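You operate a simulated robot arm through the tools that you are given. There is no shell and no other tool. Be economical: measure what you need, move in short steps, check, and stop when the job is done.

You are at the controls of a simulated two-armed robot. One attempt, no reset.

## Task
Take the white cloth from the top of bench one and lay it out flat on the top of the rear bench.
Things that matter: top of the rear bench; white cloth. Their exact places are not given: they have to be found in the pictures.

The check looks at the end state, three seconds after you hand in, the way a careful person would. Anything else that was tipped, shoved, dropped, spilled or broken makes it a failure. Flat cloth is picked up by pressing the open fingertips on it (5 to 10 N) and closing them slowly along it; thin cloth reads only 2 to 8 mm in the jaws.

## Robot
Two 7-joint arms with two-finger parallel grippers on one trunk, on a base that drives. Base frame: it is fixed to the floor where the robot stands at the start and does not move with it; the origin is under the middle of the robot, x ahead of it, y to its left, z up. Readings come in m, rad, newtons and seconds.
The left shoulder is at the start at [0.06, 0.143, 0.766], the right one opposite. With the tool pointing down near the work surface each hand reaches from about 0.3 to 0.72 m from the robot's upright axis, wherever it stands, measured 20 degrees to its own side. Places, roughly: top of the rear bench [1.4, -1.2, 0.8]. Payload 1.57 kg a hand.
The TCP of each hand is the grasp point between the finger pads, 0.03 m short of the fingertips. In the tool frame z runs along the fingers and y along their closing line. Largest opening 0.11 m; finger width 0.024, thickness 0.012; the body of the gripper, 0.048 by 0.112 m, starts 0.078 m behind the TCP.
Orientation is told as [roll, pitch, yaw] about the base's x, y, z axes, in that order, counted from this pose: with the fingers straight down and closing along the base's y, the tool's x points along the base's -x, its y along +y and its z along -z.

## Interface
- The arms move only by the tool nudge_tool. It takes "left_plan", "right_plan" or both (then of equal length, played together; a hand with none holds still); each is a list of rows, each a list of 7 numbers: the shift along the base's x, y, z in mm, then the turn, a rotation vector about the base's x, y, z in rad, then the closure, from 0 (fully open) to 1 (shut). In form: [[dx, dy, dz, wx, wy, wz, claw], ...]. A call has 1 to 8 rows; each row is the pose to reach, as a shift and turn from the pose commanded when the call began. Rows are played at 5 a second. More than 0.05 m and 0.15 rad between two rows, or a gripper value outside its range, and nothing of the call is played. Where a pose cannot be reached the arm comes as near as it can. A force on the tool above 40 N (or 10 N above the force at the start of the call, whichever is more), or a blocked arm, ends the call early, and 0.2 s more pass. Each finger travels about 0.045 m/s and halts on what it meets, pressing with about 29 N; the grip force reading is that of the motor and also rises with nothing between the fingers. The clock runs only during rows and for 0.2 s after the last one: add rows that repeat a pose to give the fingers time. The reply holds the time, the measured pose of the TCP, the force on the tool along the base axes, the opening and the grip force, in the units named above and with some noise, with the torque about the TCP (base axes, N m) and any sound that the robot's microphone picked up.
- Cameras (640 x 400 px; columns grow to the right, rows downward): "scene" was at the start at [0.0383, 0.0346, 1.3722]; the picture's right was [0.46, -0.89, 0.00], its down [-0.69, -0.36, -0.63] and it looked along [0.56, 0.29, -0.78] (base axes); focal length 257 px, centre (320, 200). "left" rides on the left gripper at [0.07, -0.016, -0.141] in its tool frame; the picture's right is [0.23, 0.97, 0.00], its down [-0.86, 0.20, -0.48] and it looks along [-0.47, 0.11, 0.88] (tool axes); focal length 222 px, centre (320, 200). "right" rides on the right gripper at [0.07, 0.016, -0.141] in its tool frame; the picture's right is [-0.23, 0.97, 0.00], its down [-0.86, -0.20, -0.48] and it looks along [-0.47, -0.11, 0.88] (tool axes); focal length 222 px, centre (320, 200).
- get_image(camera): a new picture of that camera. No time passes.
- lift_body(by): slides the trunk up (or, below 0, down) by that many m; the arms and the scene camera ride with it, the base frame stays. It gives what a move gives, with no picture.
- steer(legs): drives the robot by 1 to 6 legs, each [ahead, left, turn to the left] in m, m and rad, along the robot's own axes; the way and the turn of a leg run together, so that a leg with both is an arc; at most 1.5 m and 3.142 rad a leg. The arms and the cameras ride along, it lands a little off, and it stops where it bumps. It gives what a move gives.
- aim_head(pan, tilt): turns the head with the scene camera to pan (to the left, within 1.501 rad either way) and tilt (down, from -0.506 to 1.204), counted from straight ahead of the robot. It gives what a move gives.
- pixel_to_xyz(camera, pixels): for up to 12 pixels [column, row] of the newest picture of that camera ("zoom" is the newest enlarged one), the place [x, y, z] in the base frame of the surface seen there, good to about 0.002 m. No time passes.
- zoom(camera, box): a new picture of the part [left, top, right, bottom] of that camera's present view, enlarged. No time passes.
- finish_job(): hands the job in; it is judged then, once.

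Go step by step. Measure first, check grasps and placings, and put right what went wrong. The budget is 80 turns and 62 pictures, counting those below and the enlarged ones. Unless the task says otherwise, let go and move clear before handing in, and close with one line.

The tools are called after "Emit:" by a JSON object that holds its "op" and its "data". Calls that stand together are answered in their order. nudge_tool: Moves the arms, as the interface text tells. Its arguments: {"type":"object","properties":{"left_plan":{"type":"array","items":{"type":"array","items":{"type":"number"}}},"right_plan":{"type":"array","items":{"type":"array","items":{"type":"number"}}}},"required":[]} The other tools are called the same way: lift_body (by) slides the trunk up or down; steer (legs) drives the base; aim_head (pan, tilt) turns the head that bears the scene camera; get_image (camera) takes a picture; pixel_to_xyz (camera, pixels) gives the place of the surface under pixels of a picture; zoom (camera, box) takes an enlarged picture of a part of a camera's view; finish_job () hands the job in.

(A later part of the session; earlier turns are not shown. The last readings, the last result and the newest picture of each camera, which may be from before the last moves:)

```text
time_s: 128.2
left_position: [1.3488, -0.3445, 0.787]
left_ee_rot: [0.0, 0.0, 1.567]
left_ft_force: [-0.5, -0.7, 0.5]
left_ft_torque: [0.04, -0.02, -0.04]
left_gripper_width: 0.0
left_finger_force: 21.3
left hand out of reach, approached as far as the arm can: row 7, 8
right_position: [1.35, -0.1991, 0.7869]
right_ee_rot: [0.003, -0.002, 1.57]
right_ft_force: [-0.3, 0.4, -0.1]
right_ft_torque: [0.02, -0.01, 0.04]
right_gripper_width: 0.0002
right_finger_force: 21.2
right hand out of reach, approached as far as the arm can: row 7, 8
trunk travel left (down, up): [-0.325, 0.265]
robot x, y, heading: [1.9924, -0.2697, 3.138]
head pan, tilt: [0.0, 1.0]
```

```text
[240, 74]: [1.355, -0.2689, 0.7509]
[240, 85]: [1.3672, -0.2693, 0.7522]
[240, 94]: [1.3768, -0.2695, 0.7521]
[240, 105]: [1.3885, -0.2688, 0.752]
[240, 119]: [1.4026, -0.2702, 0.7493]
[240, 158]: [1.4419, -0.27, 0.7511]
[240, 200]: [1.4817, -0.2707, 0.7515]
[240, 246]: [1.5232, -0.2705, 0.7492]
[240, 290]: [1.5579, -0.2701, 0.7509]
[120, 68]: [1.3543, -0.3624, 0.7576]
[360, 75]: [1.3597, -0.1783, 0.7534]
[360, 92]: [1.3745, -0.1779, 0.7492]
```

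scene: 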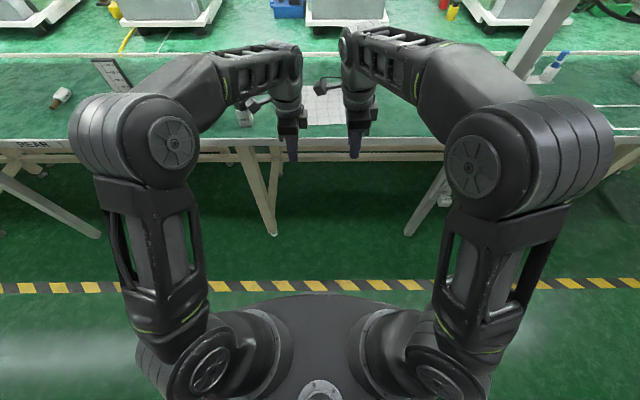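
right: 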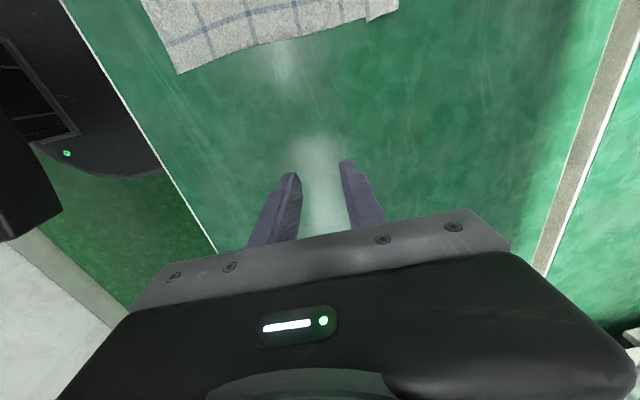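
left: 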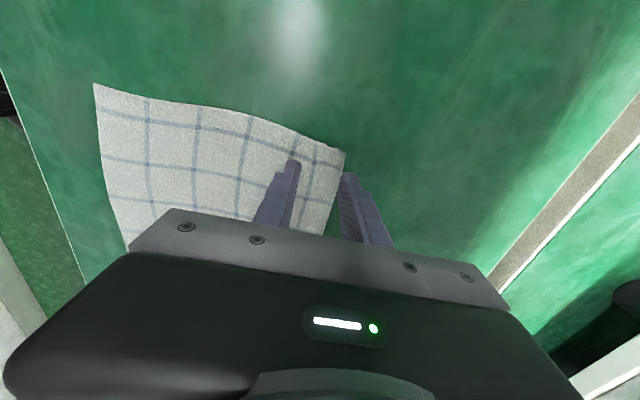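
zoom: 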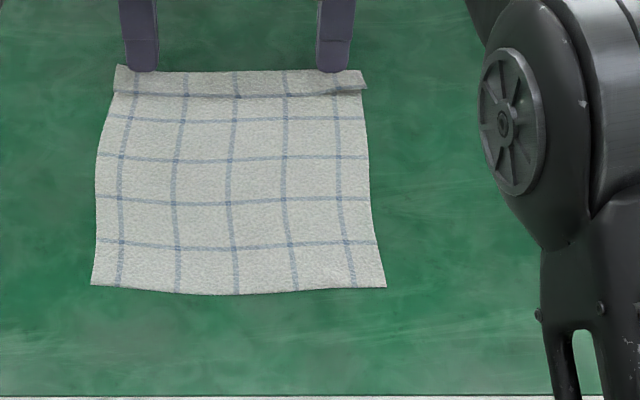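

The whole cloth slid 20 mm and the tuck stayed. Better: straddle the tuck with the fingers of each hand (they close along x) and spread them open while pressing. I position both hands with a 20 mm gap at x≈1.376.

Emit:
{"op": "nudge_tool", "data": {"left_plan": [[10, 0, 3, 0, 0, 0, 1], [22, 0, 3, 0, 0, 0, 0.9], [22, 0, 3, 0, 0, 0, 0.82], [22, 0, 0, 0, 0, 0, 0.82]], "right_plan": [[10, 0, 3, 0, 0, 0, 1], [22, 0, 3, 0, 0, 0, 0.9], [22, 0, 3, 0, 0, 0, 0.82], [22, 0, 0, 0, 0, 0, 0.82]]}}

Emit:
{"op": "zoom", "data": {"camera": "right", "box": [220, 60, 460, 210]}}

```text
time_s: 129.2
left_position: [1.3738, -0.3471, 0.7889]
left_ee_rot: [-0.003, 0.0, 1.567]
left_ft_force: [0.4, -0.1, 0.0]
left_ft_torque: [0.01, -0.01, 0.03]
left_gripper_width: 0.0198
left_finger_force: 0.0
right_position: [1.3743, -0.2, 0.7901]
right_ee_rot: [-0.001, 0.002, 1.569]
right_ft_force: [0.3, 0.3, -0.5]
right_ft_torque: [0.0, -0.01, 0.01]
right_gripper_width: 0.0198
right_finger_force: 0.0
trunk travel left (down, up): [-0.325, 0.265]
robot x, y, heading: [1.9886, -0.2717, 3.138]
head pan, tilt: [0.0, 1.0]
```

```text
2.67 times, centred on (340, 135) of right
```

zoom: 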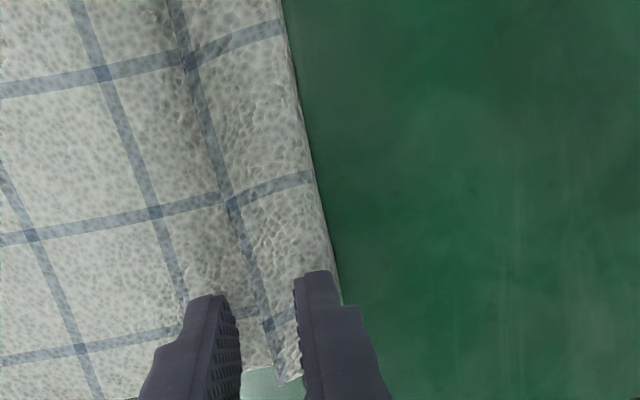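

The fingers straddle the tuck well. I press down (~8–10 N) and spread them to about 50 mm.

Emit:
{"op": "nudge_tool", "data": {"left_plan": [[2, 0, -6, 0, 0, 0, 0.82], [2, 0, -9, 0, 0, 0, 0.82], [2, 0, -9, 0, 0, 0, 0.82]], "right_plan": [[2, 0, -6, 0, 0, 0, 0.82], [2, 0, -10, 0, 0, 0, 0.82], [2, 0, -10, 0, 0, 0, 0.82]]}}

```text
time_s: 130.0
left_position: [1.3747, -0.3461, 0.7813]
left_ee_rot: [0.0, 0.0, 1.568]
left_ft_force: [-1.5, 0.2, 2.9]
left_ft_torque: [-0.02, 0.06, -0.04]
left_gripper_width: 0.0209
left_finger_force: 1.1
right_position: [1.3762, -0.2003, 0.7818]
right_ee_rot: [0.005, 0.0, 1.571]
right_ft_force: [-0.8, -0.3, 12.5]
right_ft_torque: [0.0, 0.16, 0.01]
right_gripper_width: 0.0199
right_finger_force: 0.1
trunk travel left (down, up): [-0.325, 0.265]
robot x, y, heading: [1.9903, -0.2714, 3.14]
head pan, tilt: [0.0, 1.0]
```

Emit:
{"op": "nudge_tool", "data": {"left_plan": [[0, 0, -1.2, 0, 0, 0, 0.82], [0, 0, -1.2, 0, 0, 0, 0.76], [0, 0, -1.2, 0, 0, 0, 0.7], [0, 0, -1.2, 0, 0, 0, 0.64], [0, 0, -1.2, 0, 0, 0, 0.58], [0, 0, -1.2, 0, 0, 0, 0.55], [0, 0, -1.2, 0, 0, 0, 0.55]], "right_plan": [[0, 0, 0, 0, 0, 0, 0.82], [0, 0, 0, 0, 0, 0, 0.76], [0, 0, 0, 0, 0, 0, 0.7], [0, 0, 0, 0, 0, 0, 0.64], [0, 0, 0, 0, 0, 0, 0.58], [0, 0, 0, 0, 0, 0, 0.55], [0, 0, 0, 0, 0, 0, 0.55]]}}

Emit:
{"op": "zoom", "data": {"camera": "scene", "box": [260, 120, 420, 220]}}

```text
time_s: 131.6
left_position: [1.3754, -0.3468, 0.7812]
left_ee_rot: [0.002, -0.001, 1.569]
left_ft_force: [4.4, 0.3, 9.6]
left_ft_torque: [-0.06, 0.07, 0.05]
left_gripper_width: 0.0456
left_finger_force: 0.1
right_position: [1.3777, -0.2007, 0.7803]
right_ee_rot: [0.004, 0.0, 1.57]
right_ft_force: [8.3, 0.4, 17.9]
right_ft_torque: [0.06, 0.13, -0.04]
right_gripper_width: 0.0421
right_finger_force: 0.1
trunk travel left (down, up): [-0.325, 0.265]
robot x, y, heading: [1.9903, -0.2716, 3.141]
head pan, tilt: [0.0, 1.0]
```

```text
4.00 times, centred on (340, 170) of scene
```

zoom: 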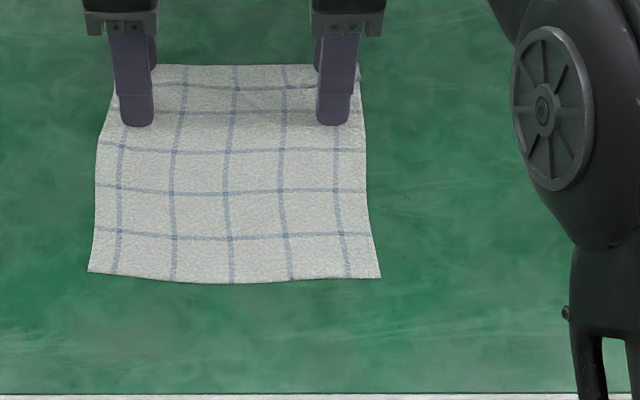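

The tuck has opened; the line at row 85 and margin beyond now look regular. I lift off and draw back to inspect.

Emit:
{"op": "nudge_tool", "data": {"left_plan": [[0, 0, 8, 0, 0, 0, 0.55], [15, 0, 20, 0, 0, 0, 0.55], [50, 0, 35, 0, 0, 0, 0.55], [95, 0, 55, 0, 0, 0, 0.6], [140, 0, 70, 0, 0, 0, 0.7], [140, 0, 70, 0, 0, 0, 0.7]], "right_plan": [[0, 0, 8, 0, 0, 0, 0.55], [15, 0, 20, 0, 0, 0, 0.55], [50, 0, 35, 0, 0, 0, 0.55], [95, 0, 55, 0, 0, 0, 0.6], [140, 0, 70, 0, 0, 0, 0.7], [140, 0, 70, 0, 0, 0, 0.7]]}}

Emit:
{"op": "steer", "data": {"legs": [[-0.3, 0, 0]]}}

Emit:
{"op": "nudge_tool", "data": {"left_plan": [[30, -30, 0, 0, 0, 0, 0.7], [30, -70, 0, 0, 0, 0, 0.7], [30, -100, 0, 0, 0, 0, 0.7]], "right_plan": [[30, 30, 0, 0, 0, 0, 0.7], [30, 70, 0, 0, 0, 0, 0.7], [30, 100, 0, 0, 0, 0, 0.7]]}}

Emit:
{"op": "zoom", "data": {"camera": "scene", "box": [270, 65, 370, 130]}}

Emit:
{"op": "pixel_to_xyz", "data": {"camera": "zoom", "pixels": [[150, 100], [150, 130], [150, 160], [300, 100], [300, 130], [300, 160], [420, 100], [420, 130], [420, 160], [440, 200], [300, 250], [300, 290]]}}

```text
time_s: 133.0
left_position: [1.5143, -0.3442, 0.85]
left_ee_rot: [0.0, 0.001, 1.569]
left_ft_force: [0.8, -0.1, 0.9]
left_ft_torque: [0.01, 0.04, 0.02]
left_gripper_width: 0.0331
left_finger_force: 0.0
right_position: [1.5142, -0.1964, 0.8506]
right_ee_rot: [0.001, 0.0, 1.569]
right_ft_force: [0.5, 0.3, -0.7]
right_ft_torque: [-0.01, -0.03, 0.0]
right_gripper_width: 0.0331
right_finger_force: 0.1
trunk travel left (down, up): [-0.325, 0.265]
robot x, y, heading: [1.9886, -0.2725, 3.138]
head pan, tilt: [0.0, 1.0]
```

```text
time_s: 135.0
left_position: [1.8083, -0.3486, 0.8498]
left_ee_rot: [-0.001, 0.0, 1.581]
left_ft_force: [-0.6, 0.5, 0.6]
left_ft_torque: [0.01, 0.02, -0.04]
left_gripper_width: 0.0328
left_finger_force: 0.1
right_position: [1.8076, -0.2009, 0.8509]
right_ee_rot: [0.001, 0.001, 1.581]
right_ft_force: [0.3, 0.1, 0.0]
right_ft_torque: [-0.02, 0.03, -0.01]
right_gripper_width: 0.033
right_finger_force: 0.0
trunk travel left (down, up): [-0.325, 0.265]
robot x, y, heading: [2.2871, -0.2691, -3.134]
head pan, tilt: [0.0, 1.0]
```

```text
time_s: 135.8
left_position: [1.8402, -0.45, 0.8511]
left_ee_rot: [-0.001, 0.001, 1.579]
left_ft_force: [0.4, 0.4, -1.0]
left_ft_torque: [0.05, 0.04, 0.01]
left_gripper_width: 0.0332
left_finger_force: 0.2
right_position: [1.8396, -0.1012, 0.8498]
right_ee_rot: [0.003, -0.001, 1.584]
right_ft_force: [0.3, 0.3, -0.3]
right_ft_torque: [0.02, -0.04, 0.02]
right_gripper_width: 0.0327
right_finger_force: 0.1
trunk travel left (down, up): [-0.325, 0.265]
robot x, y, heading: [2.2872, -0.2711, -3.138]
head pan, tilt: [0.0, 1.0]
```

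```text
6.15 times, centred on (320, 98) of scene
```

zoom: 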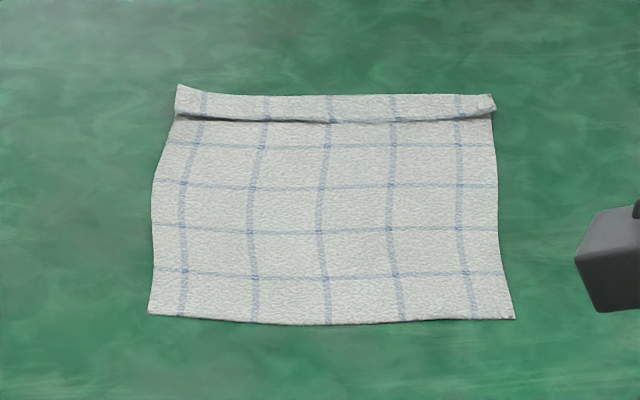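

```text
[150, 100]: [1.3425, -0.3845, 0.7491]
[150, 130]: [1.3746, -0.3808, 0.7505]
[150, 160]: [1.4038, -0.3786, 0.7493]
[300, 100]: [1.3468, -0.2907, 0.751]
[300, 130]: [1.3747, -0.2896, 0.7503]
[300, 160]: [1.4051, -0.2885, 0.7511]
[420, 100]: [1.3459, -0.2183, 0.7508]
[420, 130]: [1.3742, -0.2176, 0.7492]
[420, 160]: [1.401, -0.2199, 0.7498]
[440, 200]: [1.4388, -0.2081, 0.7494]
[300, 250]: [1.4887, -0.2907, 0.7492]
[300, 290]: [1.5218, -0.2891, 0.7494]
```

After release the tuck sprang back partly: the margin slid but the body followed. I'll hold the margin down firmly with one hand and pull the body toward me with the other; first drive back in.

Emit:
{"op": "nudge_tool", "data": {"left_plan": [[0, 35, 0, 0, 0, -0.005, 0.8], [0, 70, 0, 0, 0, -0.01, 0.9], [0, 105, 0, 0, 0, -0.01, 1], [0, 105, 0, 0, 0, -0.01, 1]], "right_plan": [[0, -10, 0, 0, 0, -0.005, 0.6], [0, -20, 0, 0, 0, -0.01, 0.55], [0, -20, 0, 0, 0, -0.01, 0.55], [0, -20, 0, 0, 0, -0.01, 0.55]]}}

Emit:
{"op": "steer", "data": {"legs": [[0.32, 0, 0]]}}

```text
time_s: 136.8
left_position: [1.839, -0.3443, 0.8513]
left_ee_rot: [0.001, 0.001, 1.57]
left_ft_force: [0.6, 0.0, 0.1]
left_ft_torque: [0.0, 0.02, -0.03]
left_gripper_width: 0.0
left_finger_force: 21.2
right_position: [1.8386, -0.1225, 0.852]
right_ee_rot: [0.002, -0.001, 1.573]
right_ft_force: [0.0, 0.8, -0.9]
right_ft_torque: [0.01, 0.02, -0.03]
right_gripper_width: 0.0497
right_finger_force: 0.1
trunk travel left (down, up): [-0.325, 0.265]
robot x, y, heading: [2.2826, -0.2698, -3.133]
head pan, tilt: [0.0, 1.0]
```

```text
time_s: 138.9
left_position: [1.5306, -0.3465, 0.8506]
left_ee_rot: [-0.002, -0.001, 1.567]
left_ft_force: [-0.2, -0.2, -0.3]
left_ft_torque: [0.0, 0.02, 0.03]
left_gripper_width: 0.0
left_finger_force: 21.8
right_position: [1.5308, -0.1222, 0.8525]
right_ee_rot: [0.0, 0.002, 1.569]
right_ft_force: [-0.7, -0.1, 0.7]
right_ft_torque: [0.02, 0.0, 0.01]
right_gripper_width: 0.0495
right_finger_force: 0.2
trunk travel left (down, up): [-0.325, 0.265]
robot x, y, heading: [1.9759, -0.2721, -3.138]
head pan, tilt: [0.0, 1.0]
```

Left to above the margin at x 1.35, then right over the body at (1.43, −0.23).

Emit:
{"op": "nudge_tool", "data": {"left_plan": [[-45, 0, -10, 0, 0, 0, 1], [-90, 0, -20, 0, 0, 0, 1], [-130, 0, -35, 0, 0, 0, 1], [-160, 0, -48, 0, 0, 0, 1], [-181, 0, -52, 0, 0, 0, 1], [-181, 0, -52, 0, 0, 0, 1], [-181, 0, -52, 0, 0, 0, 1], [-181, 0, -52, 0, 0, 0, 1]], "right_plan": [[-30, 0, -10, 0, 0, 0, 0.55], [-60, 0, -20, 0, 0, 0, 0.55], [-90, 0, -30, 0, 0, 0, 0.55], [-100, 0, -45, 0, 0, 0, 0.55], [-100, -30, -52, 0, 0, 0, 0.55], [-100, -70, -52, 0, 0, 0, 0.55], [-100, -105, -52, 0, 0, 0, 0.55], [-100, -105, -52, 0, 0, 0, 0.55]]}}

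Emit:
{"op": "zoom", "data": {"camera": "scene", "box": [220, 80, 420, 220]}}

```text
time_s: 140.7
left_position: [1.3518, -0.3445, 0.7965]
left_ee_rot: [-0.001, 0.001, 1.567]
left_ft_force: [0.5, 0.2, -0.3]
left_ft_torque: [-0.02, -0.01, -0.03]
left_gripper_width: 0.0
left_finger_force: 20.7
right_position: [1.4291, -0.2334, 0.7985]
right_ee_rot: [-0.001, 0.0, 1.569]
right_ft_force: [1.0, 0.5, 0.1]
right_ft_torque: [0.01, 0.01, 0.0]
right_gripper_width: 0.0495
right_finger_force: 0.1
trunk travel left (down, up): [-0.325, 0.265]
robot x, y, heading: [1.9737, -0.2708, -3.131]
head pan, tilt: [0.0, 1.0]
```

```text
2.86 times, centred on (320, 150) of scene
```

zoom: 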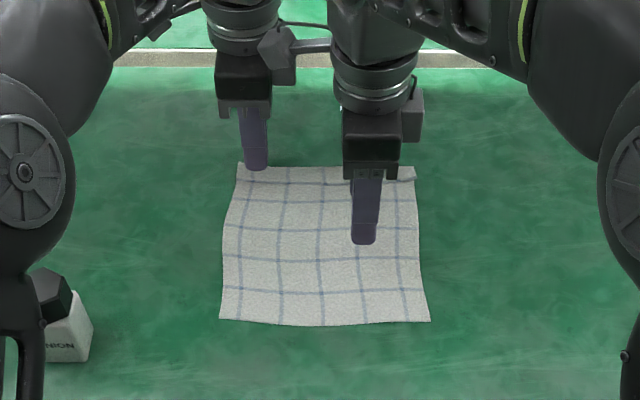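

Positioned well. Left presses the margin firmly, right presses the body and pulls 32 mm toward me.

Emit:
{"op": "nudge_tool", "data": {"left_plan": [[0, 0, -12, 0, 0, 0, 1], [0, 0, -18, 0, 0, 0, 1], [0, 0, -18.5, 0, 0, 0, 1], [0, 0, -18.5, 0, 0, 0, 1]], "right_plan": [[0, 0, -12, 0, 0, 0, 0.55], [0, 0, -17, 0, 0, 0, 0.55], [0, 0, -18.5, 0, 0, 0, 0.55], [0, 0, -18.5, 0, 0, 0, 0.55]]}}

```text
time_s: 141.7
left_position: [1.35, -0.3454, 0.7818]
left_ee_rot: [0.001, 0.001, 1.569]
left_ft_force: [4.0, -1.2, 17.9]
left_ft_torque: [-0.14, -0.16, 0.02]
left_gripper_width: 0.0002
left_finger_force: 21.1
right_position: [1.4306, -0.2303, 0.7824]
right_ee_rot: [0.004, 0.0, 1.57]
right_ft_force: [-0.8, 0.0, -0.2]
right_ft_torque: [-0.01, 0.02, -0.01]
right_gripper_width: 0.0496
right_finger_force: 0.1
trunk travel left (down, up): [-0.325, 0.265]
robot x, y, heading: [1.9798, -0.2731, -3.139]
head pan, tilt: [0.0, 1.0]
```

Emit:
{"op": "nudge_tool", "data": {"left_plan": [[0, 0, 0, 0, 0, 0, 1], [0, 0, 0, 0, 0, 0, 1], [0, 0, 0, 0, 0, 0, 1], [0, 0, 0, 0, 0, 0, 1], [0, 0, 0, 0, 0, 0, 1], [0, 0, 0, 0, 0, 0, 1], [0, 0, 0, 0, 0, 0, 1]], "right_plan": [[0, 0, -2, 0, 0, 0, 0.55], [0, 0, -2.5, 0, 0, 0, 0.55], [8, 0, -2.5, 0, 0, 0, 0.55], [16, 0, -2.5, 0, 0, 0, 0.55], [24, 0, -2.5, 0, 0, 0, 0.55], [32, 0, -2.5, 0, 0, 0, 0.55], [32, 0, -2.5, 0, 0, 0, 0.55]]}}

Emit:
{"op": "zoom", "data": {"camera": "scene", "box": [220, 80, 420, 220]}}

```text
time_s: 143.3
left_position: [1.3511, -0.3443, 0.7813]
left_ee_rot: [0.005, -0.001, 1.568]
left_ft_force: [0.1, 0.2, 30.2]
left_ft_torque: [-0.2, -0.11, -0.05]
left_gripper_width: 0.0
left_finger_force: 21.1
right_position: [1.4634, -0.2287, 0.7815]
right_ee_rot: [0.005, 0.0, 1.57]
right_ft_force: [-8.5, -2.0, 10.4]
right_ft_torque: [-0.09, -0.08, -0.07]
right_gripper_width: 0.0427
right_finger_force: 0.0
trunk travel left (down, up): [-0.325, 0.265]
robot x, y, heading: [1.9754, -0.2714, -3.134]
head pan, tilt: [0.0, 1.0]
```

```text
2.86 times, centred on (320, 150) of scene
```

zoom: 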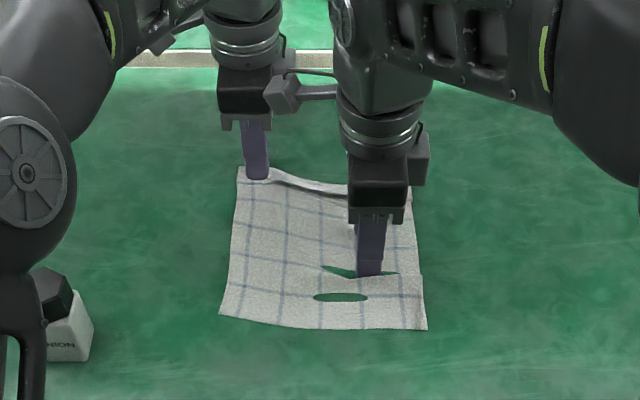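

Under the right fingers the cloth looks pushed into wrinkles (365,275). I lift both hands and look again rather than pull further.

Emit:
{"op": "nudge_tool", "data": {"left_plan": [[0, 0, 0, 0, 0, 0, 1], [0, 0, 0, 0, 0, 0, 1], [0, 0, 8, 0, 0, 0, 1], [10, 0, 14, 0, 0, 0, 1], [30, 0, 30, 0, 0, 0, 1], [60, 0, 45, 0, 0, 0, 1]], "right_plan": [[0, 0, 10, 0, 0, 0, 0.55], [5, 5, 35, 0, 0, 0, 0.55], [20, 40, 50, 0, 0, 0, 0.55], [40, 80, 60, 0, 0, 0, 0.55], [60, 110, 60, 0, 0, 0, 0.55], [60, 110, 60, 0, 0, 0, 0.55]]}}

Emit:
{"op": "zoom", "data": {"camera": "scene", "box": [260, 110, 400, 215]}}

Emit:
{"op": "pixel_to_xyz", "data": {"camera": "zoom", "pixels": [[120, 150], [200, 150], [280, 150], [360, 150], [300, 250], [360, 280], [300, 320], [200, 250], [420, 300], [150, 330], [300, 200], [400, 200]]}}

```text
time_s: 144.7
left_position: [1.4124, -0.3439, 0.8264]
left_ee_rot: [-0.003, -0.001, 1.566]
left_ft_force: [0.3, -0.2, -0.2]
left_ft_torque: [-0.07, -0.02, -0.01]
left_gripper_width: 0.0
left_finger_force: 21.4
right_position: [1.5242, -0.1177, 0.8381]
right_ee_rot: [0.003, -0.001, 1.57]
right_ft_force: [-0.2, -0.7, 0.3]
right_ft_torque: [0.05, -0.04, 0.0]
right_gripper_width: 0.0492
right_finger_force: 0.2
trunk travel left (down, up): [-0.325, 0.265]
robot x, y, heading: [1.975, -0.2727, -3.131]
head pan, tilt: [0.0, 1.0]
```

```text
3.81 times, centred on (330, 162) of scene
```

zoom: 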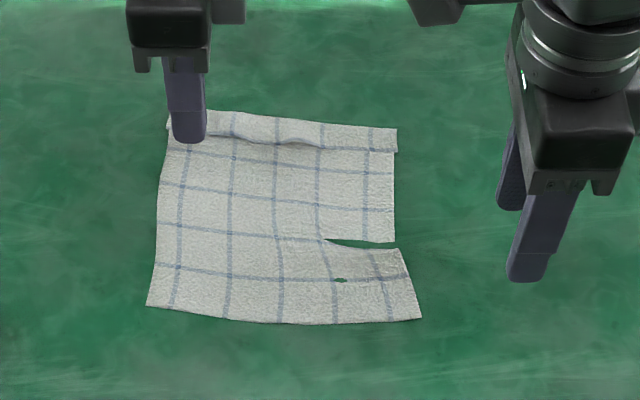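

```text
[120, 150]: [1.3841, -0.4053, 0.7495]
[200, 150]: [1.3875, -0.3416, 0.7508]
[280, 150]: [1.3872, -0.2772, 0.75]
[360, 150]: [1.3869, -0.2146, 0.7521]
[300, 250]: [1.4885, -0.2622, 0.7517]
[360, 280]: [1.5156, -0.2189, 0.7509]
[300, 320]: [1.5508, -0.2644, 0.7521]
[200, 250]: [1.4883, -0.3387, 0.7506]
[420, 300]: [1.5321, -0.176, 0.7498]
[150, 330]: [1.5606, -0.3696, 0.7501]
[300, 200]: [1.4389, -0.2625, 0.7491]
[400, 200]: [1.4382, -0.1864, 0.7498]
```

There is a green wedge at (360,243) and a spot at (341,280): cloth pushed below the surface or folded there. I take one close look with the right hand camera.

Emit:
{"op": "zoom", "data": {"camera": "right", "box": [160, 0, 440, 175]}}

Emit:
{"op": "pixel_to_xyz", "data": {"camera": "zoom", "pixels": [[320, 60], [320, 100], [320, 140], [280, 100], [240, 100], [360, 100], [400, 100], [200, 100], [320, 180], [280, 140]]}}

```text
2.29 times, centred on (300, 88) of right
```

zoom: 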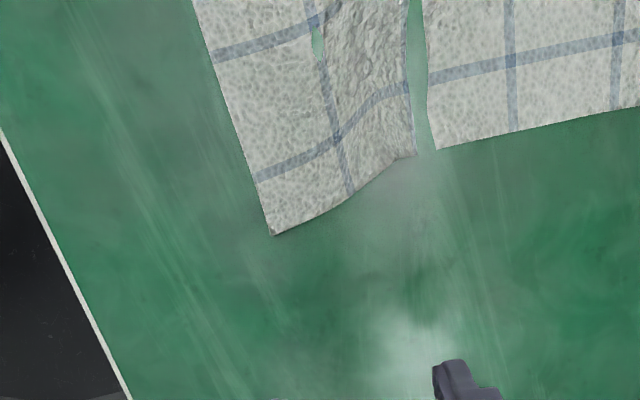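

```text
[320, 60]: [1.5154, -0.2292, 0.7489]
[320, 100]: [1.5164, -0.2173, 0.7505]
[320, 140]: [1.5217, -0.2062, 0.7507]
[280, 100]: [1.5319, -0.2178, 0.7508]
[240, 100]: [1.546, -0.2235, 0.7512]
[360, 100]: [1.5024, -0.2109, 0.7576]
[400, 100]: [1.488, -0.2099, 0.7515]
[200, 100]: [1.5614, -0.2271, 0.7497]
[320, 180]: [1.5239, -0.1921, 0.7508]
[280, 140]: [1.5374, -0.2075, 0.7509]
```

This looks like cloth poked below the surface, the same artefact as at the first pinch, which vanished on lifting. I'll re-pick the cloth by its near edge (with a smaller pinch so any tuck stays small), let it hang free and lay it again. Hands go to the near corners.

Emit:
{"op": "nudge_tool", "data": {"left_plan": [[35, -4, 5, 0, 0, 0, 0.9], [70, -4, 0, 0, 0, 0, 0.782], [104, -4, -10, 0, 0, 0, 0.782], [104, -4, -26, 0, 0, 0, 0.782], [104, -4, -26, 0, 0, 0, 0.782]], "right_plan": [[3, 0, 0, 0, 0, 0, 0.7], [3, -20, 0, 0, 0, 0, 0.782], [3, -50, -10, 0, 0, 0, 0.782], [3, -82, -38, 0, 0, 0, 0.782], [3, -82, -38, 0, 0, 0, 0.782]]}}

Emit:
{"op": "zoom", "data": {"camera": "scene", "box": [240, 110, 400, 215]}}

Emit:
{"op": "pixel_to_xyz", "data": {"camera": "zoom", "pixels": [[210, 270], [250, 284], [400, 284], [430, 282], [330, 287], [230, 272], [330, 280], [410, 278]]}}

```text
time_s: 145.9
left_position: [1.5144, -0.349, 0.7974]
left_ee_rot: [-0.003, 0.0, 1.567]
left_ft_force: [1.0, 0.3, 0.4]
left_ft_torque: [-0.04, -0.01, 0.0]
left_gripper_width: 0.0239
left_finger_force: 0.0
right_position: [1.5249, -0.2001, 0.7997]
right_ee_rot: [0.003, 0.001, 1.567]
right_ft_force: [0.1, 0.7, 0.8]
right_ft_torque: [0.0, -0.01, 0.0]
right_gripper_width: 0.024
right_finger_force: 0.0
trunk travel left (down, up): [-0.325, 0.265]
robot x, y, heading: [1.9754, -0.2726, -3.141]
head pan, tilt: [0.0, 1.0]
```

```text
3.81 times, centred on (320, 162) of scene
```

zoom: 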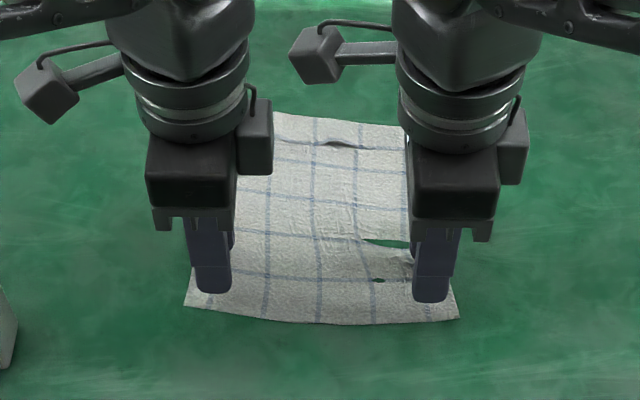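

```text
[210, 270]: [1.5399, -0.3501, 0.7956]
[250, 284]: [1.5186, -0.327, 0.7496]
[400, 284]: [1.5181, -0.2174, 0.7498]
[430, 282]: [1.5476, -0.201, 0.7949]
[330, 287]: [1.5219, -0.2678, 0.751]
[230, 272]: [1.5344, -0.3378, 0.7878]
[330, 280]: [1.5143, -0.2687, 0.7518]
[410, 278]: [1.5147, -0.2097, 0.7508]
```

Interesting: pulling has largely opened the far tuck; only the stretched gap at the right (385,243) remains. I try relaxing it: press lightly with the right hand there and push back 10 mm, then lift.

Emit:
{"op": "nudge_tool", "data": {"right_plan": [[0, 0, -12, 0, 0, 0, 0.782], [0, 0, -18, 0, 0, 0, 0.782], [0, 0, -20.5, 0, 0, 0, 0.782], [-4, 0, -20.5, 0, 0, 0, 0.782], [-8, 0, -20.5, 0, 0, 0, 0.782], [-11, 0, -20.5, 0, 0, 0, 0.782], [-11, 0, -10, 0, 0, 0, 0.782], [5, 40, 20, 0, 0, 0, 0.782]]}}

Emit:
{"op": "nudge_tool", "data": {"right_plan": [[20, 40, 0, 0, 0, 0, 0.782], [40, 60, 0, 0, 0, 0, 0.782], [80, 60, 0, 0, 0, 0, 0.782]], "left_plan": [[30, 0, 30, 0, 0, 0, 0.782], [60, 0, 50, 0, 0, 0, 0.782], [105, 0, 50, 0, 0, 0, 0.782]]}}

Emit:
{"op": "zoom", "data": {"camera": "scene", "box": [260, 110, 400, 215]}}

Emit:
{"op": "pixel_to_xyz", "data": {"camera": "zoom", "pixels": [[250, 115], [250, 125], [250, 135], [250, 145], [250, 155], [200, 130], [320, 130], [360, 130], [360, 260], [360, 275], [300, 270], [300, 310]]}}

```text
refused: row 8 steps farther than a row can; nothing moved
```

```text
time_s: 146.7
left_position: [1.6201, -0.3524, 0.8463]
left_ee_rot: [-0.002, 0.0, 1.569]
left_ft_force: [-1.0, 0.6, 0.9]
left_ft_torque: [-0.03, -0.03, -0.01]
left_gripper_width: 0.024
left_finger_force: 0.1
right_position: [1.6068, -0.1398, 0.802]
right_ee_rot: [0.002, 0.001, 1.57]
right_ft_force: [0.6, -0.3, -0.7]
right_ft_torque: [-0.03, -0.01, 0.03]
right_gripper_width: 0.0241
right_finger_force: 0.2
trunk travel left (down, up): [-0.325, 0.265]
robot x, y, heading: [1.9797, -0.2742, -3.14]
head pan, tilt: [0.0, 1.0]
```

```text
3.81 times, centred on (330, 162) of scene
```

zoom: 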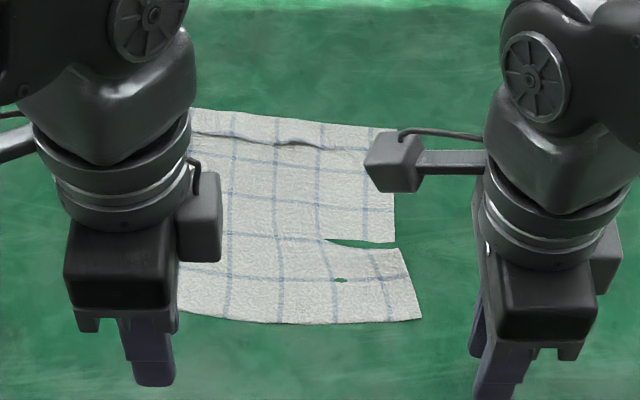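

```text
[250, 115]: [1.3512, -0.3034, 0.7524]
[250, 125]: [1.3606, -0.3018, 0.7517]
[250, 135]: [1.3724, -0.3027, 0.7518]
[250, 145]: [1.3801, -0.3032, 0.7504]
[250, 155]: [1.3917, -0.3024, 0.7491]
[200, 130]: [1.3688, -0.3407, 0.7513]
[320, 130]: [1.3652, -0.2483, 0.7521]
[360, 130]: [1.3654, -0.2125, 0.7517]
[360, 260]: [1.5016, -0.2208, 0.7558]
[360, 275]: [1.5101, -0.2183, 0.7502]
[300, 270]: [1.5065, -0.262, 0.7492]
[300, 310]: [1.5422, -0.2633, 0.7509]
```

The push was refused (row too long), so nothing changed there. I go on with the re-pick: both hands to the near edge and down to just above contact.

Emit:
{"op": "nudge_tool", "data": {"left_plan": [[-35, 4, -5, 0, 0, 0, 0.782], [-70, 4, -15, 0, 0, 0, 0.782], [-104, 4, -30, 0, 0, 0, 0.782], [-104, 4, -50, 0, 0, 0, 0.782], [-104, 4, -62, 0, 0, 0, 0.782], [-104, 4, -67, 0, 0, 0, 0.782], [-104, 4, -67, 0, 0, 0, 0.782]], "right_plan": [[-25, 0, 5, 0, 0, 0, 0.782], [-55, 0, 5, 0, 0, 0, 0.782], [-80, -20, 5, 0, 0, 0, 0.782], [-80, -60, 0, 0, 0, 0, 0.782], [-80, -60, -15, 0, 0, 0, 0.782], [-80, -60, -22, 0, 0, 0, 0.782], [-80, -60, -22, 0, 0, 0, 0.782]]}}

```text
time_s: 148.3
left_position: [1.5157, -0.3464, 0.7814]
left_ee_rot: [-0.002, -0.001, 1.569]
left_ft_force: [0.2, -0.8, 4.5]
left_ft_torque: [-0.03, -0.01, 0.0]
left_gripper_width: 0.0239
left_finger_force: 0.1
right_position: [1.5256, -0.1983, 0.7822]
right_ee_rot: [0.005, 0.0, 1.569]
right_ft_force: [-0.7, 2.9, 20.2]
right_ft_torque: [0.11, -0.32, 0.05]
right_gripper_width: 0.024
right_finger_force: 0.1
trunk travel left (down, up): [-0.325, 0.265]
robot x, y, heading: [1.9742, -0.274, -3.139]
head pan, tilt: [0.0, 1.0]
```

Left 4.5 N, right 20 N: I ease the right by 1.5 mm, add 0.5 mm on the left, and close slowly.

Emit:
{"op": "nudge_tool", "data": {"left_plan": [[0, 0, -0.5, 0, 0, 0, 0.782], [0, 0, -0.5, 0, 0, 0, 0.83], [0, 0, -0.5, 0, 0, 0, 0.87], [0, 0, -0.5, 0, 0, 0, 0.91], [0, 0, -0.5, 0, 0, 0, 0.95], [0, 0, -0.5, 0, 0, 0, 1.0], [0, 0, -0.5, 0, 0, 0, 1.0]], "right_plan": [[0, 0, 1.5, 0, 0, 0, 0.782], [0, 0, 1.5, 0, 0, 0, 0.83], [0, 0, 1.5, 0, 0, 0, 0.87], [0, 0, 1.5, 0, 0, 0, 0.91], [0, 0, 1.5, 0, 0, 0, 0.95], [0, 0, 1.5, 0, 0, 0, 1.0], [0, 0, 1.5, 0, 0, 0, 1.0]]}}

```text
time_s: 149.9
left_position: [1.5154, -0.346, 0.7813]
left_ee_rot: [0.001, -0.001, 1.567]
left_ft_force: [1.4, 0.2, 6.4]
left_ft_torque: [0.0, -0.08, -0.02]
left_gripper_width: 0.0
left_finger_force: 20.9
right_position: [1.5271, -0.2, 0.7815]
right_ee_rot: [0.001, -0.001, 1.569]
right_ft_force: [4.8, -1.1, 13.9]
right_ft_torque: [-0.01, -0.16, 0.0]
right_gripper_width: 0.0
right_finger_force: 21.6
trunk travel left (down, up): [-0.325, 0.265]
robot x, y, heading: [1.9731, -0.2747, -3.138]
head pan, tilt: [0.0, 1.0]
```

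Both jaws shut on nothing (0.0 mm). I reopen to the 40 mm that worked before, a little further in, and retry with ~10 N.

Emit:
{"op": "nudge_tool", "data": {"left_plan": [[0, 0, 8, 0, 0, 0, 1], [-4, 0, 8, 0, 0, 0, 0.8], [-8, 0, 8, 0, 0, 0, 0.636], [-8, 0, 8, 0, 0, 0, 0.636], [-8, 0, 2, 0, 0, 0, 0.636], [-8, 0, -0.6, 0, 0, 0, 0.636], [-8, 0, -0.6, 0, 0, 0, 0.636]], "right_plan": [[0, 0, 8, 0, 0, 0, 1], [-4, 0, 8, 0, 0, 0, 0.8], [-8, 0, 8, 0, 0, 0, 0.636], [-8, 0, 8, 0, 0, 0, 0.636], [-8, 0, 2, 0, 0, 0, 0.636], [-8, 0, 0, 0, 0, 0, 0.636], [-8, 0, 0, 0, 0, 0, 0.636]]}}

```text
time_s: 151.5
left_position: [1.5061, -0.3458, 0.7817]
left_ee_rot: [0.001, -0.001, 1.569]
left_ft_force: [-1.3, -1.2, 8.5]
left_ft_torque: [-0.05, -0.09, -0.01]
left_gripper_width: 0.0399
left_finger_force: 0.1
right_position: [1.5185, -0.1995, 0.7822]
right_ee_rot: [0.002, 0.0, 1.569]
right_ft_force: [-1.3, -1.1, 1.0]
right_ft_torque: [0.01, 0.04, 0.02]
right_gripper_width: 0.0396
right_finger_force: 0.0
trunk travel left (down, up): [-0.325, 0.265]
robot x, y, heading: [1.9801, -0.271, -3.131]
head pan, tilt: [0.0, 1.0]
```

Emit:
{"op": "nudge_tool", "data": {"left_plan": [[0, 0, -0.8, 0, 0, 0, 0.636], [0, 0, -0.8, 0, 0, 0, 0.7], [0, 0, -0.8, 0, 0, 0, 0.76], [0, 0, -0.8, 0, 0, 0, 0.82], [0, 0, -0.8, 0, 0, 0, 0.88], [0, 0, -0.8, 0, 0, 0, 0.94], [0, 0, -0.8, 0, 0, 0, 1], [0, 0, -0.8, 0, 0, 0, 1]], "right_plan": [[0, 0, -1.2, 0, 0, 0, 0.636], [0, 0, -1.2, 0, 0, 0, 0.7], [0, 0, -1.2, 0, 0, 0, 0.76], [0, 0, -1.2, 0, 0, 0, 0.82], [0, 0, -1.2, 0, 0, 0, 0.88], [0, 0, -1.2, 0, 0, 0, 0.94], [0, 0, -1.2, 0, 0, 0, 1], [0, 0, -1.2, 0, 0, 0, 1]]}}

```text
time_s: 153.3
left_position: [1.5082, -0.345, 0.7803]
left_ee_rot: [0.001, -0.001, 1.568]
left_ft_force: [9.7, 0.5, 22.6]
left_ft_torque: [-0.05, -0.36, 0.03]
left_gripper_width: 0.0021
left_finger_force: 23.4
right_position: [1.5206, -0.1994, 0.7812]
right_ee_rot: [0.005, 0.001, 1.569]
right_ft_force: [-0.9, -1.0, 10.9]
right_ft_torque: [0.02, -0.05, -0.04]
right_gripper_width: 0.0021
right_finger_force: 24.0
trunk travel left (down, up): [-0.325, 0.265]
robot x, y, heading: [1.9791, -0.2709, -3.138]
head pan, tilt: [0.0, 1.0]
```

Both hold now (2.1 mm). I lift a little and drive back so the cloth slides off the bench and hangs free, then view it.

Emit:
{"op": "nudge_tool", "data": {"left_plan": [[0, 0, 8, 0, 0, 0, 1], [0, 0, 25, 0, 0, 0, 1], [0, 0, 45, 0, 0, 0, 1], [0, 0, 55, 0, 0, 0, 1]], "right_plan": [[0, 0, 8, 0, 0, 0, 1], [0, 0, 25, 0, 0, 0, 1], [0, 0, 45, 0, 0, 0, 1], [0, 0, 55, 0, 0, 0, 1]]}}

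Emit:
{"op": "steer", "data": {"legs": [[-0.34, 0, 0]]}}

Emit:
{"op": "zoom", "data": {"camera": "scene", "box": [220, 90, 420, 260]}}

```text
time_s: 154.3
left_position: [1.5046, -0.3455, 0.8346]
left_ee_rot: [-0.002, 0.001, 1.568]
left_ft_force: [0.0, 0.1, -0.4]
left_ft_torque: [-0.02, 0.0, 0.01]
left_gripper_width: 0.0021
left_finger_force: 23.4
right_position: [1.5195, -0.1998, 0.8349]
right_ee_rot: [0.001, -0.001, 1.568]
right_ft_force: [-0.1, -0.7, -0.2]
right_ft_torque: [0.02, 0.02, -0.01]
right_gripper_width: 0.0018
right_finger_force: 23.4
trunk travel left (down, up): [-0.325, 0.265]
robot x, y, heading: [1.9713, -0.2765, -3.139]
head pan, tilt: [0.0, 1.0]
```

```text
time_s: 156.5
left_position: [1.8459, -0.3416, 0.8347]
left_ee_rot: [-0.002, -0.001, 1.562]
left_ft_force: [0.3, -1.1, 0.1]
left_ft_torque: [0.02, -0.01, 0.0]
left_gripper_width: 0.002
left_finger_force: 24.3
right_position: [1.8606, -0.196, 0.8336]
right_ee_rot: [0.002, -0.001, 1.563]
right_ft_force: [1.1, 0.3, -0.5]
right_ft_torque: [-0.01, 0.04, 0.0]
right_gripper_width: 0.0019
right_finger_force: 24.3
trunk travel left (down, up): [-0.325, 0.265]
robot x, y, heading: [2.3175, -0.2692, 3.141]
head pan, tilt: [0.0, 1.0]
```

```text
2.35 times, centred on (320, 175) of scene
```

zoom: 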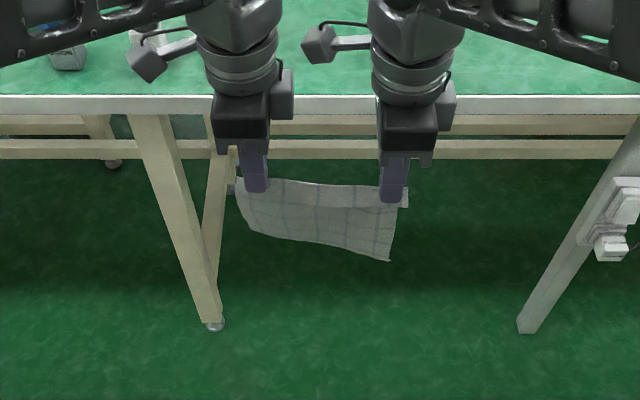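

The cloth is whole and hangs free, so those were just artefacts. I lay it again the same way: drive in pulling it over the bench edge, then extend the arms.

Emit:
{"op": "nudge_tool", "data": {"left_plan": [[0, 0, -6, 0, 0, 0.002, 1], [0, 0, -14, 0, 0, 0.005, 1], [0, 0, -14, 0, 0, 0.005, 1], [0, 0, -14, 0, 0, 0.005, 1]], "right_plan": [[-6, 0, -6, 0, 0, 0.002, 1], [-8, 0, -14, 0, 0, 0.005, 1], [-8, 0, -14, 0, 0, 0.005, 1], [-8, 0, -14, 0, 0, 0.005, 1]]}}

Emit:
{"op": "steer", "data": {"legs": [[0.22, 0, 0], [0.105, 0, 0]]}}

Emit:
{"op": "nudge_tool", "data": {"left_plan": [[-25, 0, -3, 0, 0, 0, 1], [-50, 0, -6, 0, 0, 0, 1], [-75, 0, -12, 0, 0, 0, 1], [-100, 0, -20, 0, 0, 0, 1], [-120, 0, -28, 0, 0, 0, 1], [-120, 0, -30, 0, 0, 0, 1]], "right_plan": [[-25, 0, -3, 0, 0, 0, 1], [-50, 0, -6, 0, 0, 0, 1], [-75, 0, -12, 0, 0, 0, 1], [-100, 0, -20, 0, 0, 0, 1], [-125, 0, -28, 0, 0, 0, 1], [-125, 0, -30, 0, 0, 0, 1]]}}

```text
time_s: 157.5
left_position: [1.8454, -0.3414, 0.8205]
left_ee_rot: [-0.002, 0.0, 1.57]
left_ft_force: [0.2, -0.6, -0.4]
left_ft_torque: [-0.01, 0.03, 0.0]
left_gripper_width: 0.002
left_finger_force: 24.3
right_position: [1.8504, -0.1961, 0.8208]
right_ee_rot: [0.001, 0.0, 1.57]
right_ft_force: [-0.2, 0.0, -1.0]
right_ft_torque: [0.03, -0.01, 0.0]
right_gripper_width: 0.0018
right_finger_force: 24.3
trunk travel left (down, up): [-0.325, 0.265]
robot x, y, heading: [2.3171, -0.2725, 3.143]
head pan, tilt: [0.0, 1.0]
```

```text
time_s: 160.0
left_position: [1.5152, -0.3431, 0.8208]
left_ee_rot: [-0.001, -0.001, 1.571]
left_ft_force: [0.2, 0.3, -0.5]
left_ft_torque: [0.0, 0.02, -0.02]
left_gripper_width: 0.0021
left_finger_force: 23.9
right_position: [1.5206, -0.1965, 0.8184]
right_ee_rot: [0.0, 0.0, 1.57]
right_ft_force: [-0.9, -0.5, -0.2]
right_ft_torque: [0.0, -0.02, -0.02]
right_gripper_width: 0.002
right_finger_force: 23.6
trunk travel left (down, up): [-0.325, 0.265]
robot x, y, heading: [1.9909, -0.2717, -3.139]
head pan, tilt: [0.0, 1.0]
```

```text
time_s: 161.4
left_position: [1.3947, -0.3401, 0.7897]
left_ee_rot: [-0.001, 0.0, 1.57]
left_ft_force: [0.5, 0.3, 0.2]
left_ft_torque: [0.0, -0.01, 0.01]
left_gripper_width: 0.0021
left_finger_force: 24.0
right_position: [1.3977, -0.196, 0.79]
right_ee_rot: [0.0, -0.001, 1.572]
right_ft_force: [-0.8, 0.3, 0.7]
right_ft_torque: [-0.03, 0.0, -0.01]
right_gripper_width: 0.0021
right_finger_force: 24.1
trunk travel left (down, up): [-0.325, 0.265]
robot x, y, heading: [1.9856, -0.2714, -3.137]
head pan, tilt: [0.0, 1.0]
```

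Hands are at x≈1.395 over the bench. Now I set the fingertips down to light contact, still closed.

Emit:
{"op": "nudge_tool", "data": {"left_plan": [[0, 0, -6, 0, 0, 0, 1], [0, 0, -9.5, 0, 0, 0, 1], [0, 0, -10.5, 0, 0, 0, 1], [0, 0, -10.5, 0, 0, 0, 1]], "right_plan": [[0, 0, -6, 0, 0, 0, 1], [0, 0, -9.5, 0, 0, 0, 1], [0, 0, -10.5, 0, 0, 0, 1], [0, 0, -10.5, 0, 0, 0, 1]]}}

```text
time_s: 162.4
left_position: [1.3962, -0.3419, 0.7826]
left_ee_rot: [0.002, 0.001, 1.569]
left_ft_force: [-4.0, -1.8, 8.3]
left_ft_torque: [-0.1, 0.0, -0.03]
left_gripper_width: 0.0019
left_finger_force: 23.6
right_position: [1.3963, -0.1963, 0.7814]
right_ee_rot: [0.004, 0.0, 1.571]
right_ft_force: [-5.0, 1.7, 15.2]
right_ft_torque: [0.11, -0.02, 0.03]
right_gripper_width: 0.0018
right_finger_force: 24.0
trunk travel left (down, up): [-0.325, 0.265]
robot x, y, heading: [1.9884, -0.2721, -3.141]
head pan, tilt: [0.0, 1.0]
```

Both press lightly (8 and 15 N). I spread the fingers slowly under this pressure, the reverse of the pinch, to open the tuck.

Emit:
{"op": "nudge_tool", "data": {"left_plan": [[0, 0, 0, 0, 0, 0, 0.95], [0, 0, 0, 0, 0, 0, 0.88], [0, 0, 0, 0, 0, 0, 0.81], [0, 0, 0, 0, 0, 0, 0.74], [0, 0, 0, 0, 0, 0, 0.67], [0, 0, 0, 0, 0, 0, 0.6], [0, 0, 0, 0, 0, 0, 0.55], [0, 0, 0, 0, 0, 0, 0.55]], "right_plan": [[0, 0, 0.6, 0, 0, 0, 0.95], [0, 0, 0.6, 0, 0, 0, 0.88], [0, 0, 0.6, 0, 0, 0, 0.81], [0, 0, 0.6, 0, 0, 0, 0.74], [0, 0, 0.6, 0, 0, 0, 0.67], [0, 0, 0.6, 0, 0, 0, 0.6], [0, 0, 0.6, 0, 0, 0, 0.55], [0, 0, 0.6, 0, 0, 0, 0.55]]}}

Emit:
{"op": "pixel_to_xyz", "data": {"camera": "scene", "pixels": [[320, 130], [320, 140]]}}

```text
time_s: 164.2
left_position: [1.3973, -0.3419, 0.7815]
left_ee_rot: [-0.003, 0.0, 1.568]
left_ft_force: [-6.1, 0.7, 16.5]
left_ft_torque: [-0.03, -0.27, 0.0]
left_gripper_width: 0.0442
left_finger_force: 0.2
right_position: [1.3975, -0.196, 0.7819]
right_ee_rot: [0.007, 0.0, 1.571]
right_ft_force: [-9.1, -0.6, 23.1]
right_ft_torque: [0.12, -0.4, 0.02]
right_gripper_width: 0.0416
right_finger_force: 0.0
trunk travel left (down, up): [-0.325, 0.265]
robot x, y, heading: [1.9871, -0.2706, -3.141]
head pan, tilt: [0.0, 1.0]
```

```text
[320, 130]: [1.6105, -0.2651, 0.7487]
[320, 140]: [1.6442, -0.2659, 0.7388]
```

Spread to about 43 mm. I lift straight up, draw back and back the base off, then spend the last picture on the result.

Emit:
{"op": "nudge_tool", "data": {"left_plan": [[0, 0, 6, 0, 0, 0, 0.55], [0, 0, 12, 0, 0, 0, 0.55], [20, 0, 25, 0, 0, 0, 0.55], [60, 0, 40, 0, 0, 0, 0.6], [100, 0, 60, 0, 0, 0, 0.7], [130, 0, 70, 0, 0, 0, 0.7]], "right_plan": [[0, 0, 6, 0, 0, 0, 0.55], [0, 0, 12, 0, 0, 0, 0.55], [20, 0, 25, 0, 0, 0, 0.55], [60, 0, 40, 0, 0, 0, 0.6], [100, 0, 60, 0, 0, 0, 0.7], [130, 0, 70, 0, 0, 0, 0.7]]}}

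Emit:
{"op": "steer", "data": {"legs": [[-0.3, 0, 0]]}}

Emit:
{"op": "nudge_tool", "data": {"left_plan": [[30, -30, 0, 0, 0, 0, 0.7], [30, -70, 0, 0, 0, 0, 0.7], [30, -105, 0, 0, 0, 0, 0.7]], "right_plan": [[30, 30, 0, 0, 0, 0, 0.7], [30, 70, 0, 0, 0, 0, 0.7], [30, 105, 0, 0, 0, 0, 0.7]]}}

Emit:
{"op": "zoom", "data": {"camera": "scene", "box": [270, 65, 370, 130]}}

Emit:
{"op": "pixel_to_xyz", "data": {"camera": "zoom", "pixels": [[200, 100], [200, 120], [200, 140], [300, 100], [300, 120], [300, 140], [420, 100], [420, 120], [420, 140], [300, 200], [300, 280], [300, 320]]}}

```text
time_s: 165.6
left_position: [1.5274, -0.3431, 0.8526]
left_ee_rot: [-0.003, 0.0, 1.571]
left_ft_force: [0.6, -0.1, -0.5]
left_ft_torque: [-0.03, -0.04, 0.06]
left_gripper_width: 0.0328
left_finger_force: 0.1
right_position: [1.5274, -0.1984, 0.8484]
right_ee_rot: [0.002, -0.001, 1.571]
right_ft_force: [-0.8, -0.3, 0.0]
right_ft_torque: [-0.02, 0.02, -0.01]
right_gripper_width: 0.033
right_finger_force: 0.1
trunk travel left (down, up): [-0.325, 0.265]
robot x, y, heading: [1.986, -0.2723, -3.137]
head pan, tilt: [0.0, 1.0]
```

```text
time_s: 167.6
left_position: [1.8238, -0.3412, 0.8525]
left_ee_rot: [-0.003, -0.001, 1.568]
left_ft_force: [0.6, 0.9, 0.1]
left_ft_torque: [0.04, 0.07, -0.01]
left_gripper_width: 0.033
left_finger_force: 0.2
right_position: [1.8254, -0.1978, 0.8487]
right_ee_rot: [0.003, 0.0, 1.57]
right_ft_force: [0.3, -0.4, -0.3]
right_ft_torque: [-0.02, -0.01, 0.0]
right_gripper_width: 0.0329
right_finger_force: 0.0
trunk travel left (down, up): [-0.325, 0.265]
robot x, y, heading: [2.286, -0.2676, -3.141]
head pan, tilt: [0.0, 1.0]
```

```text
time_s: 168.4
left_position: [1.8556, -0.4464, 0.8569]
left_ee_rot: [-0.003, 0.001, 1.57]
left_ft_force: [-1.2, 0.2, -0.2]
left_ft_torque: [0.03, 0.0, 0.01]
left_gripper_width: 0.0331
left_finger_force: 0.0
right_position: [1.8575, -0.0938, 0.8481]
right_ee_rot: [0.001, 0.0, 1.571]
right_ft_force: [0.1, -0.7, -1.0]
right_ft_torque: [0.0, 0.01, 0.01]
right_gripper_width: 0.0331
right_finger_force: 0.1
trunk travel left (down, up): [-0.325, 0.265]
robot x, y, heading: [2.2843, -0.2732, -3.143]
head pan, tilt: [0.0, 1.0]
```

```text
6.15 times, centred on (320, 98) of scene
```

zoom: 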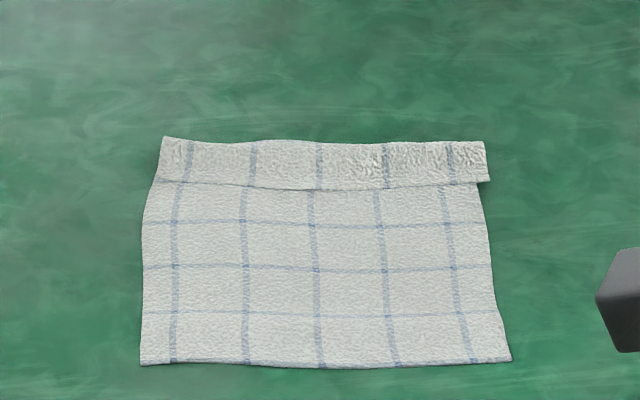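

```text
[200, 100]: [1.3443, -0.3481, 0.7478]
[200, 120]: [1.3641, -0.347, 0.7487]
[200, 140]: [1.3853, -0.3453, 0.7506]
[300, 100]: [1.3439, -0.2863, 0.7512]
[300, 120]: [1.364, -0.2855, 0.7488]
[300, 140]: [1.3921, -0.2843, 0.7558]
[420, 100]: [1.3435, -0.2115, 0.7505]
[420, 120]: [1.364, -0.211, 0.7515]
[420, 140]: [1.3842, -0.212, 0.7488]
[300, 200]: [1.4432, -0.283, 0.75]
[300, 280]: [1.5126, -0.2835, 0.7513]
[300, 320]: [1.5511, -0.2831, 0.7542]
```

No pictures remain, but I can still measure on this one. The near edge's old tuck is gone; a strip at the far edge (rows 140–188) is doubled. I measure its shape.

Emit:
{"op": "pixel_to_xyz", "data": {"camera": "zoom", "pixels": [[320, 144], [320, 155], [320, 165], [320, 175], [320, 183], [320, 190], [320, 200], [320, 364], [180, 145], [180, 165], [180, 178], [160, 360]]}}

Emit:
{"op": "pixel_to_xyz", "data": {"camera": "zoom", "pixels": [[460, 146], [460, 165], [460, 180], [460, 188], [484, 145], [486, 178], [508, 360], [320, 222], [320, 268], [320, 314], [245, 160], [390, 165]]}}

```text
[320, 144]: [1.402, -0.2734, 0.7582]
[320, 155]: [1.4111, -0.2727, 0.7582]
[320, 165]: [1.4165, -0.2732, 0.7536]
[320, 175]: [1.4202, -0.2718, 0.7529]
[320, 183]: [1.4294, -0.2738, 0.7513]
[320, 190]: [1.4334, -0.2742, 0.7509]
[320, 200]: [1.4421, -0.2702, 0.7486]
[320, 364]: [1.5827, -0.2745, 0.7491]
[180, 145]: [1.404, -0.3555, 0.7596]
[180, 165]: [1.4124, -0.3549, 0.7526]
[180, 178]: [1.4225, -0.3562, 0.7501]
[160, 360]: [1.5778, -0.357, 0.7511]
```

```text
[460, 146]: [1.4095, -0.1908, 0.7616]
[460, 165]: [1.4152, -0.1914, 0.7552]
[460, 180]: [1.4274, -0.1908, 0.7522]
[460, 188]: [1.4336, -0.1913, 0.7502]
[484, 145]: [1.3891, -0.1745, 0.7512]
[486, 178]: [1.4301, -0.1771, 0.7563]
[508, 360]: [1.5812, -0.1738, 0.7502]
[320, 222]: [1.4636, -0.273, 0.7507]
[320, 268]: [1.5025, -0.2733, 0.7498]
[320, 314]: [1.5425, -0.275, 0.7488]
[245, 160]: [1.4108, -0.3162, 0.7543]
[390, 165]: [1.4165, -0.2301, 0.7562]
```

The far margin is folded over toward me (crest z 0.76 at x≈1.40, free edge at x≈1.43). I'll roll it back with a light fingertip stroke away from me; first raise the trunk slightly for reach, re-centre the hands and drive in.

Emit:
{"op": "lift_body", "data": {"by": 0.05}}

Emit:
{"op": "nudge_tool", "data": {"left_plan": [[0, 0, -20, 0, 0, 0, 0.85], [0, 35, -40, 0, 0, 0, 1], [0, 70, -50, 0, 0, 0, 1], [0, 100, -50, 0, 0, 0, 1]], "right_plan": [[0, 0, -20, 0, 0, 0, 0.85], [0, -35, -35, 0, 0, 0, 1], [0, -70, -42, 0, 0, 0, 1], [0, -105, -42, 0, 0, 0, 1]]}}

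Emit:
{"op": "steer", "data": {"legs": [[0.31, 0, 0]]}}

```text
time_s: 169.3
left_position: [1.8558, -0.4477, 0.906]
left_ee_rot: [-0.003, 0.0, 1.569]
left_ft_force: [0.3, -0.8, -0.1]
left_ft_torque: [0.01, 0.0, 0.0]
left_gripper_width: 0.033
left_finger_force: 0.1
right_position: [1.8578, -0.0943, 0.8977]
right_ee_rot: [0.002, 0.0, 1.571]
right_ft_force: [-0.2, -0.3, 0.1]
right_ft_torque: [0.02, 0.02, -0.02]
right_gripper_width: 0.033
right_finger_force: 0.1
trunk travel left (down, up): [-0.375, 0.215]
robot x, y, heading: [2.2856, -0.2726, -3.143]
head pan, tilt: [0.0, 1.0]
```

```text
time_s: 170.3
left_position: [1.8563, -0.348, 0.8547]
left_ee_rot: [-0.002, 0.0, 1.569]
left_ft_force: [-0.1, -0.1, -0.1]
left_ft_torque: [0.0, -0.04, 0.03]
left_gripper_width: 0.0
left_finger_force: 20.9
right_position: [1.8577, -0.1975, 0.8552]
right_ee_rot: [0.0, -0.001, 1.57]
right_ft_force: [0.4, -0.7, -0.5]
right_ft_torque: [0.01, 0.01, 0.01]
right_gripper_width: 0.0001
right_finger_force: 21.4
trunk travel left (down, up): [-0.375, 0.215]
robot x, y, heading: [2.2858, -0.2747, -3.138]
head pan, tilt: [0.0, 1.0]
```

```text
time_s: 172.4
left_position: [1.5522, -0.3473, 0.8547]
left_ee_rot: [-0.001, -0.001, 1.566]
left_ft_force: [-0.6, -0.1, 0.3]
left_ft_torque: [-0.03, -0.01, 0.02]
left_gripper_width: 0.0
left_finger_force: 21.4
right_position: [1.5534, -0.1976, 0.8554]
right_ee_rot: [-0.001, -0.001, 1.57]
right_ft_force: [-0.5, 0.0, 0.0]
right_ft_torque: [-0.02, 0.01, 0.01]
right_gripper_width: 0.0
right_finger_force: 21.1
trunk travel left (down, up): [-0.375, 0.215]
robot x, y, heading: [1.9807, -0.2738, 3.139]
head pan, tilt: [0.0, 1.0]
```

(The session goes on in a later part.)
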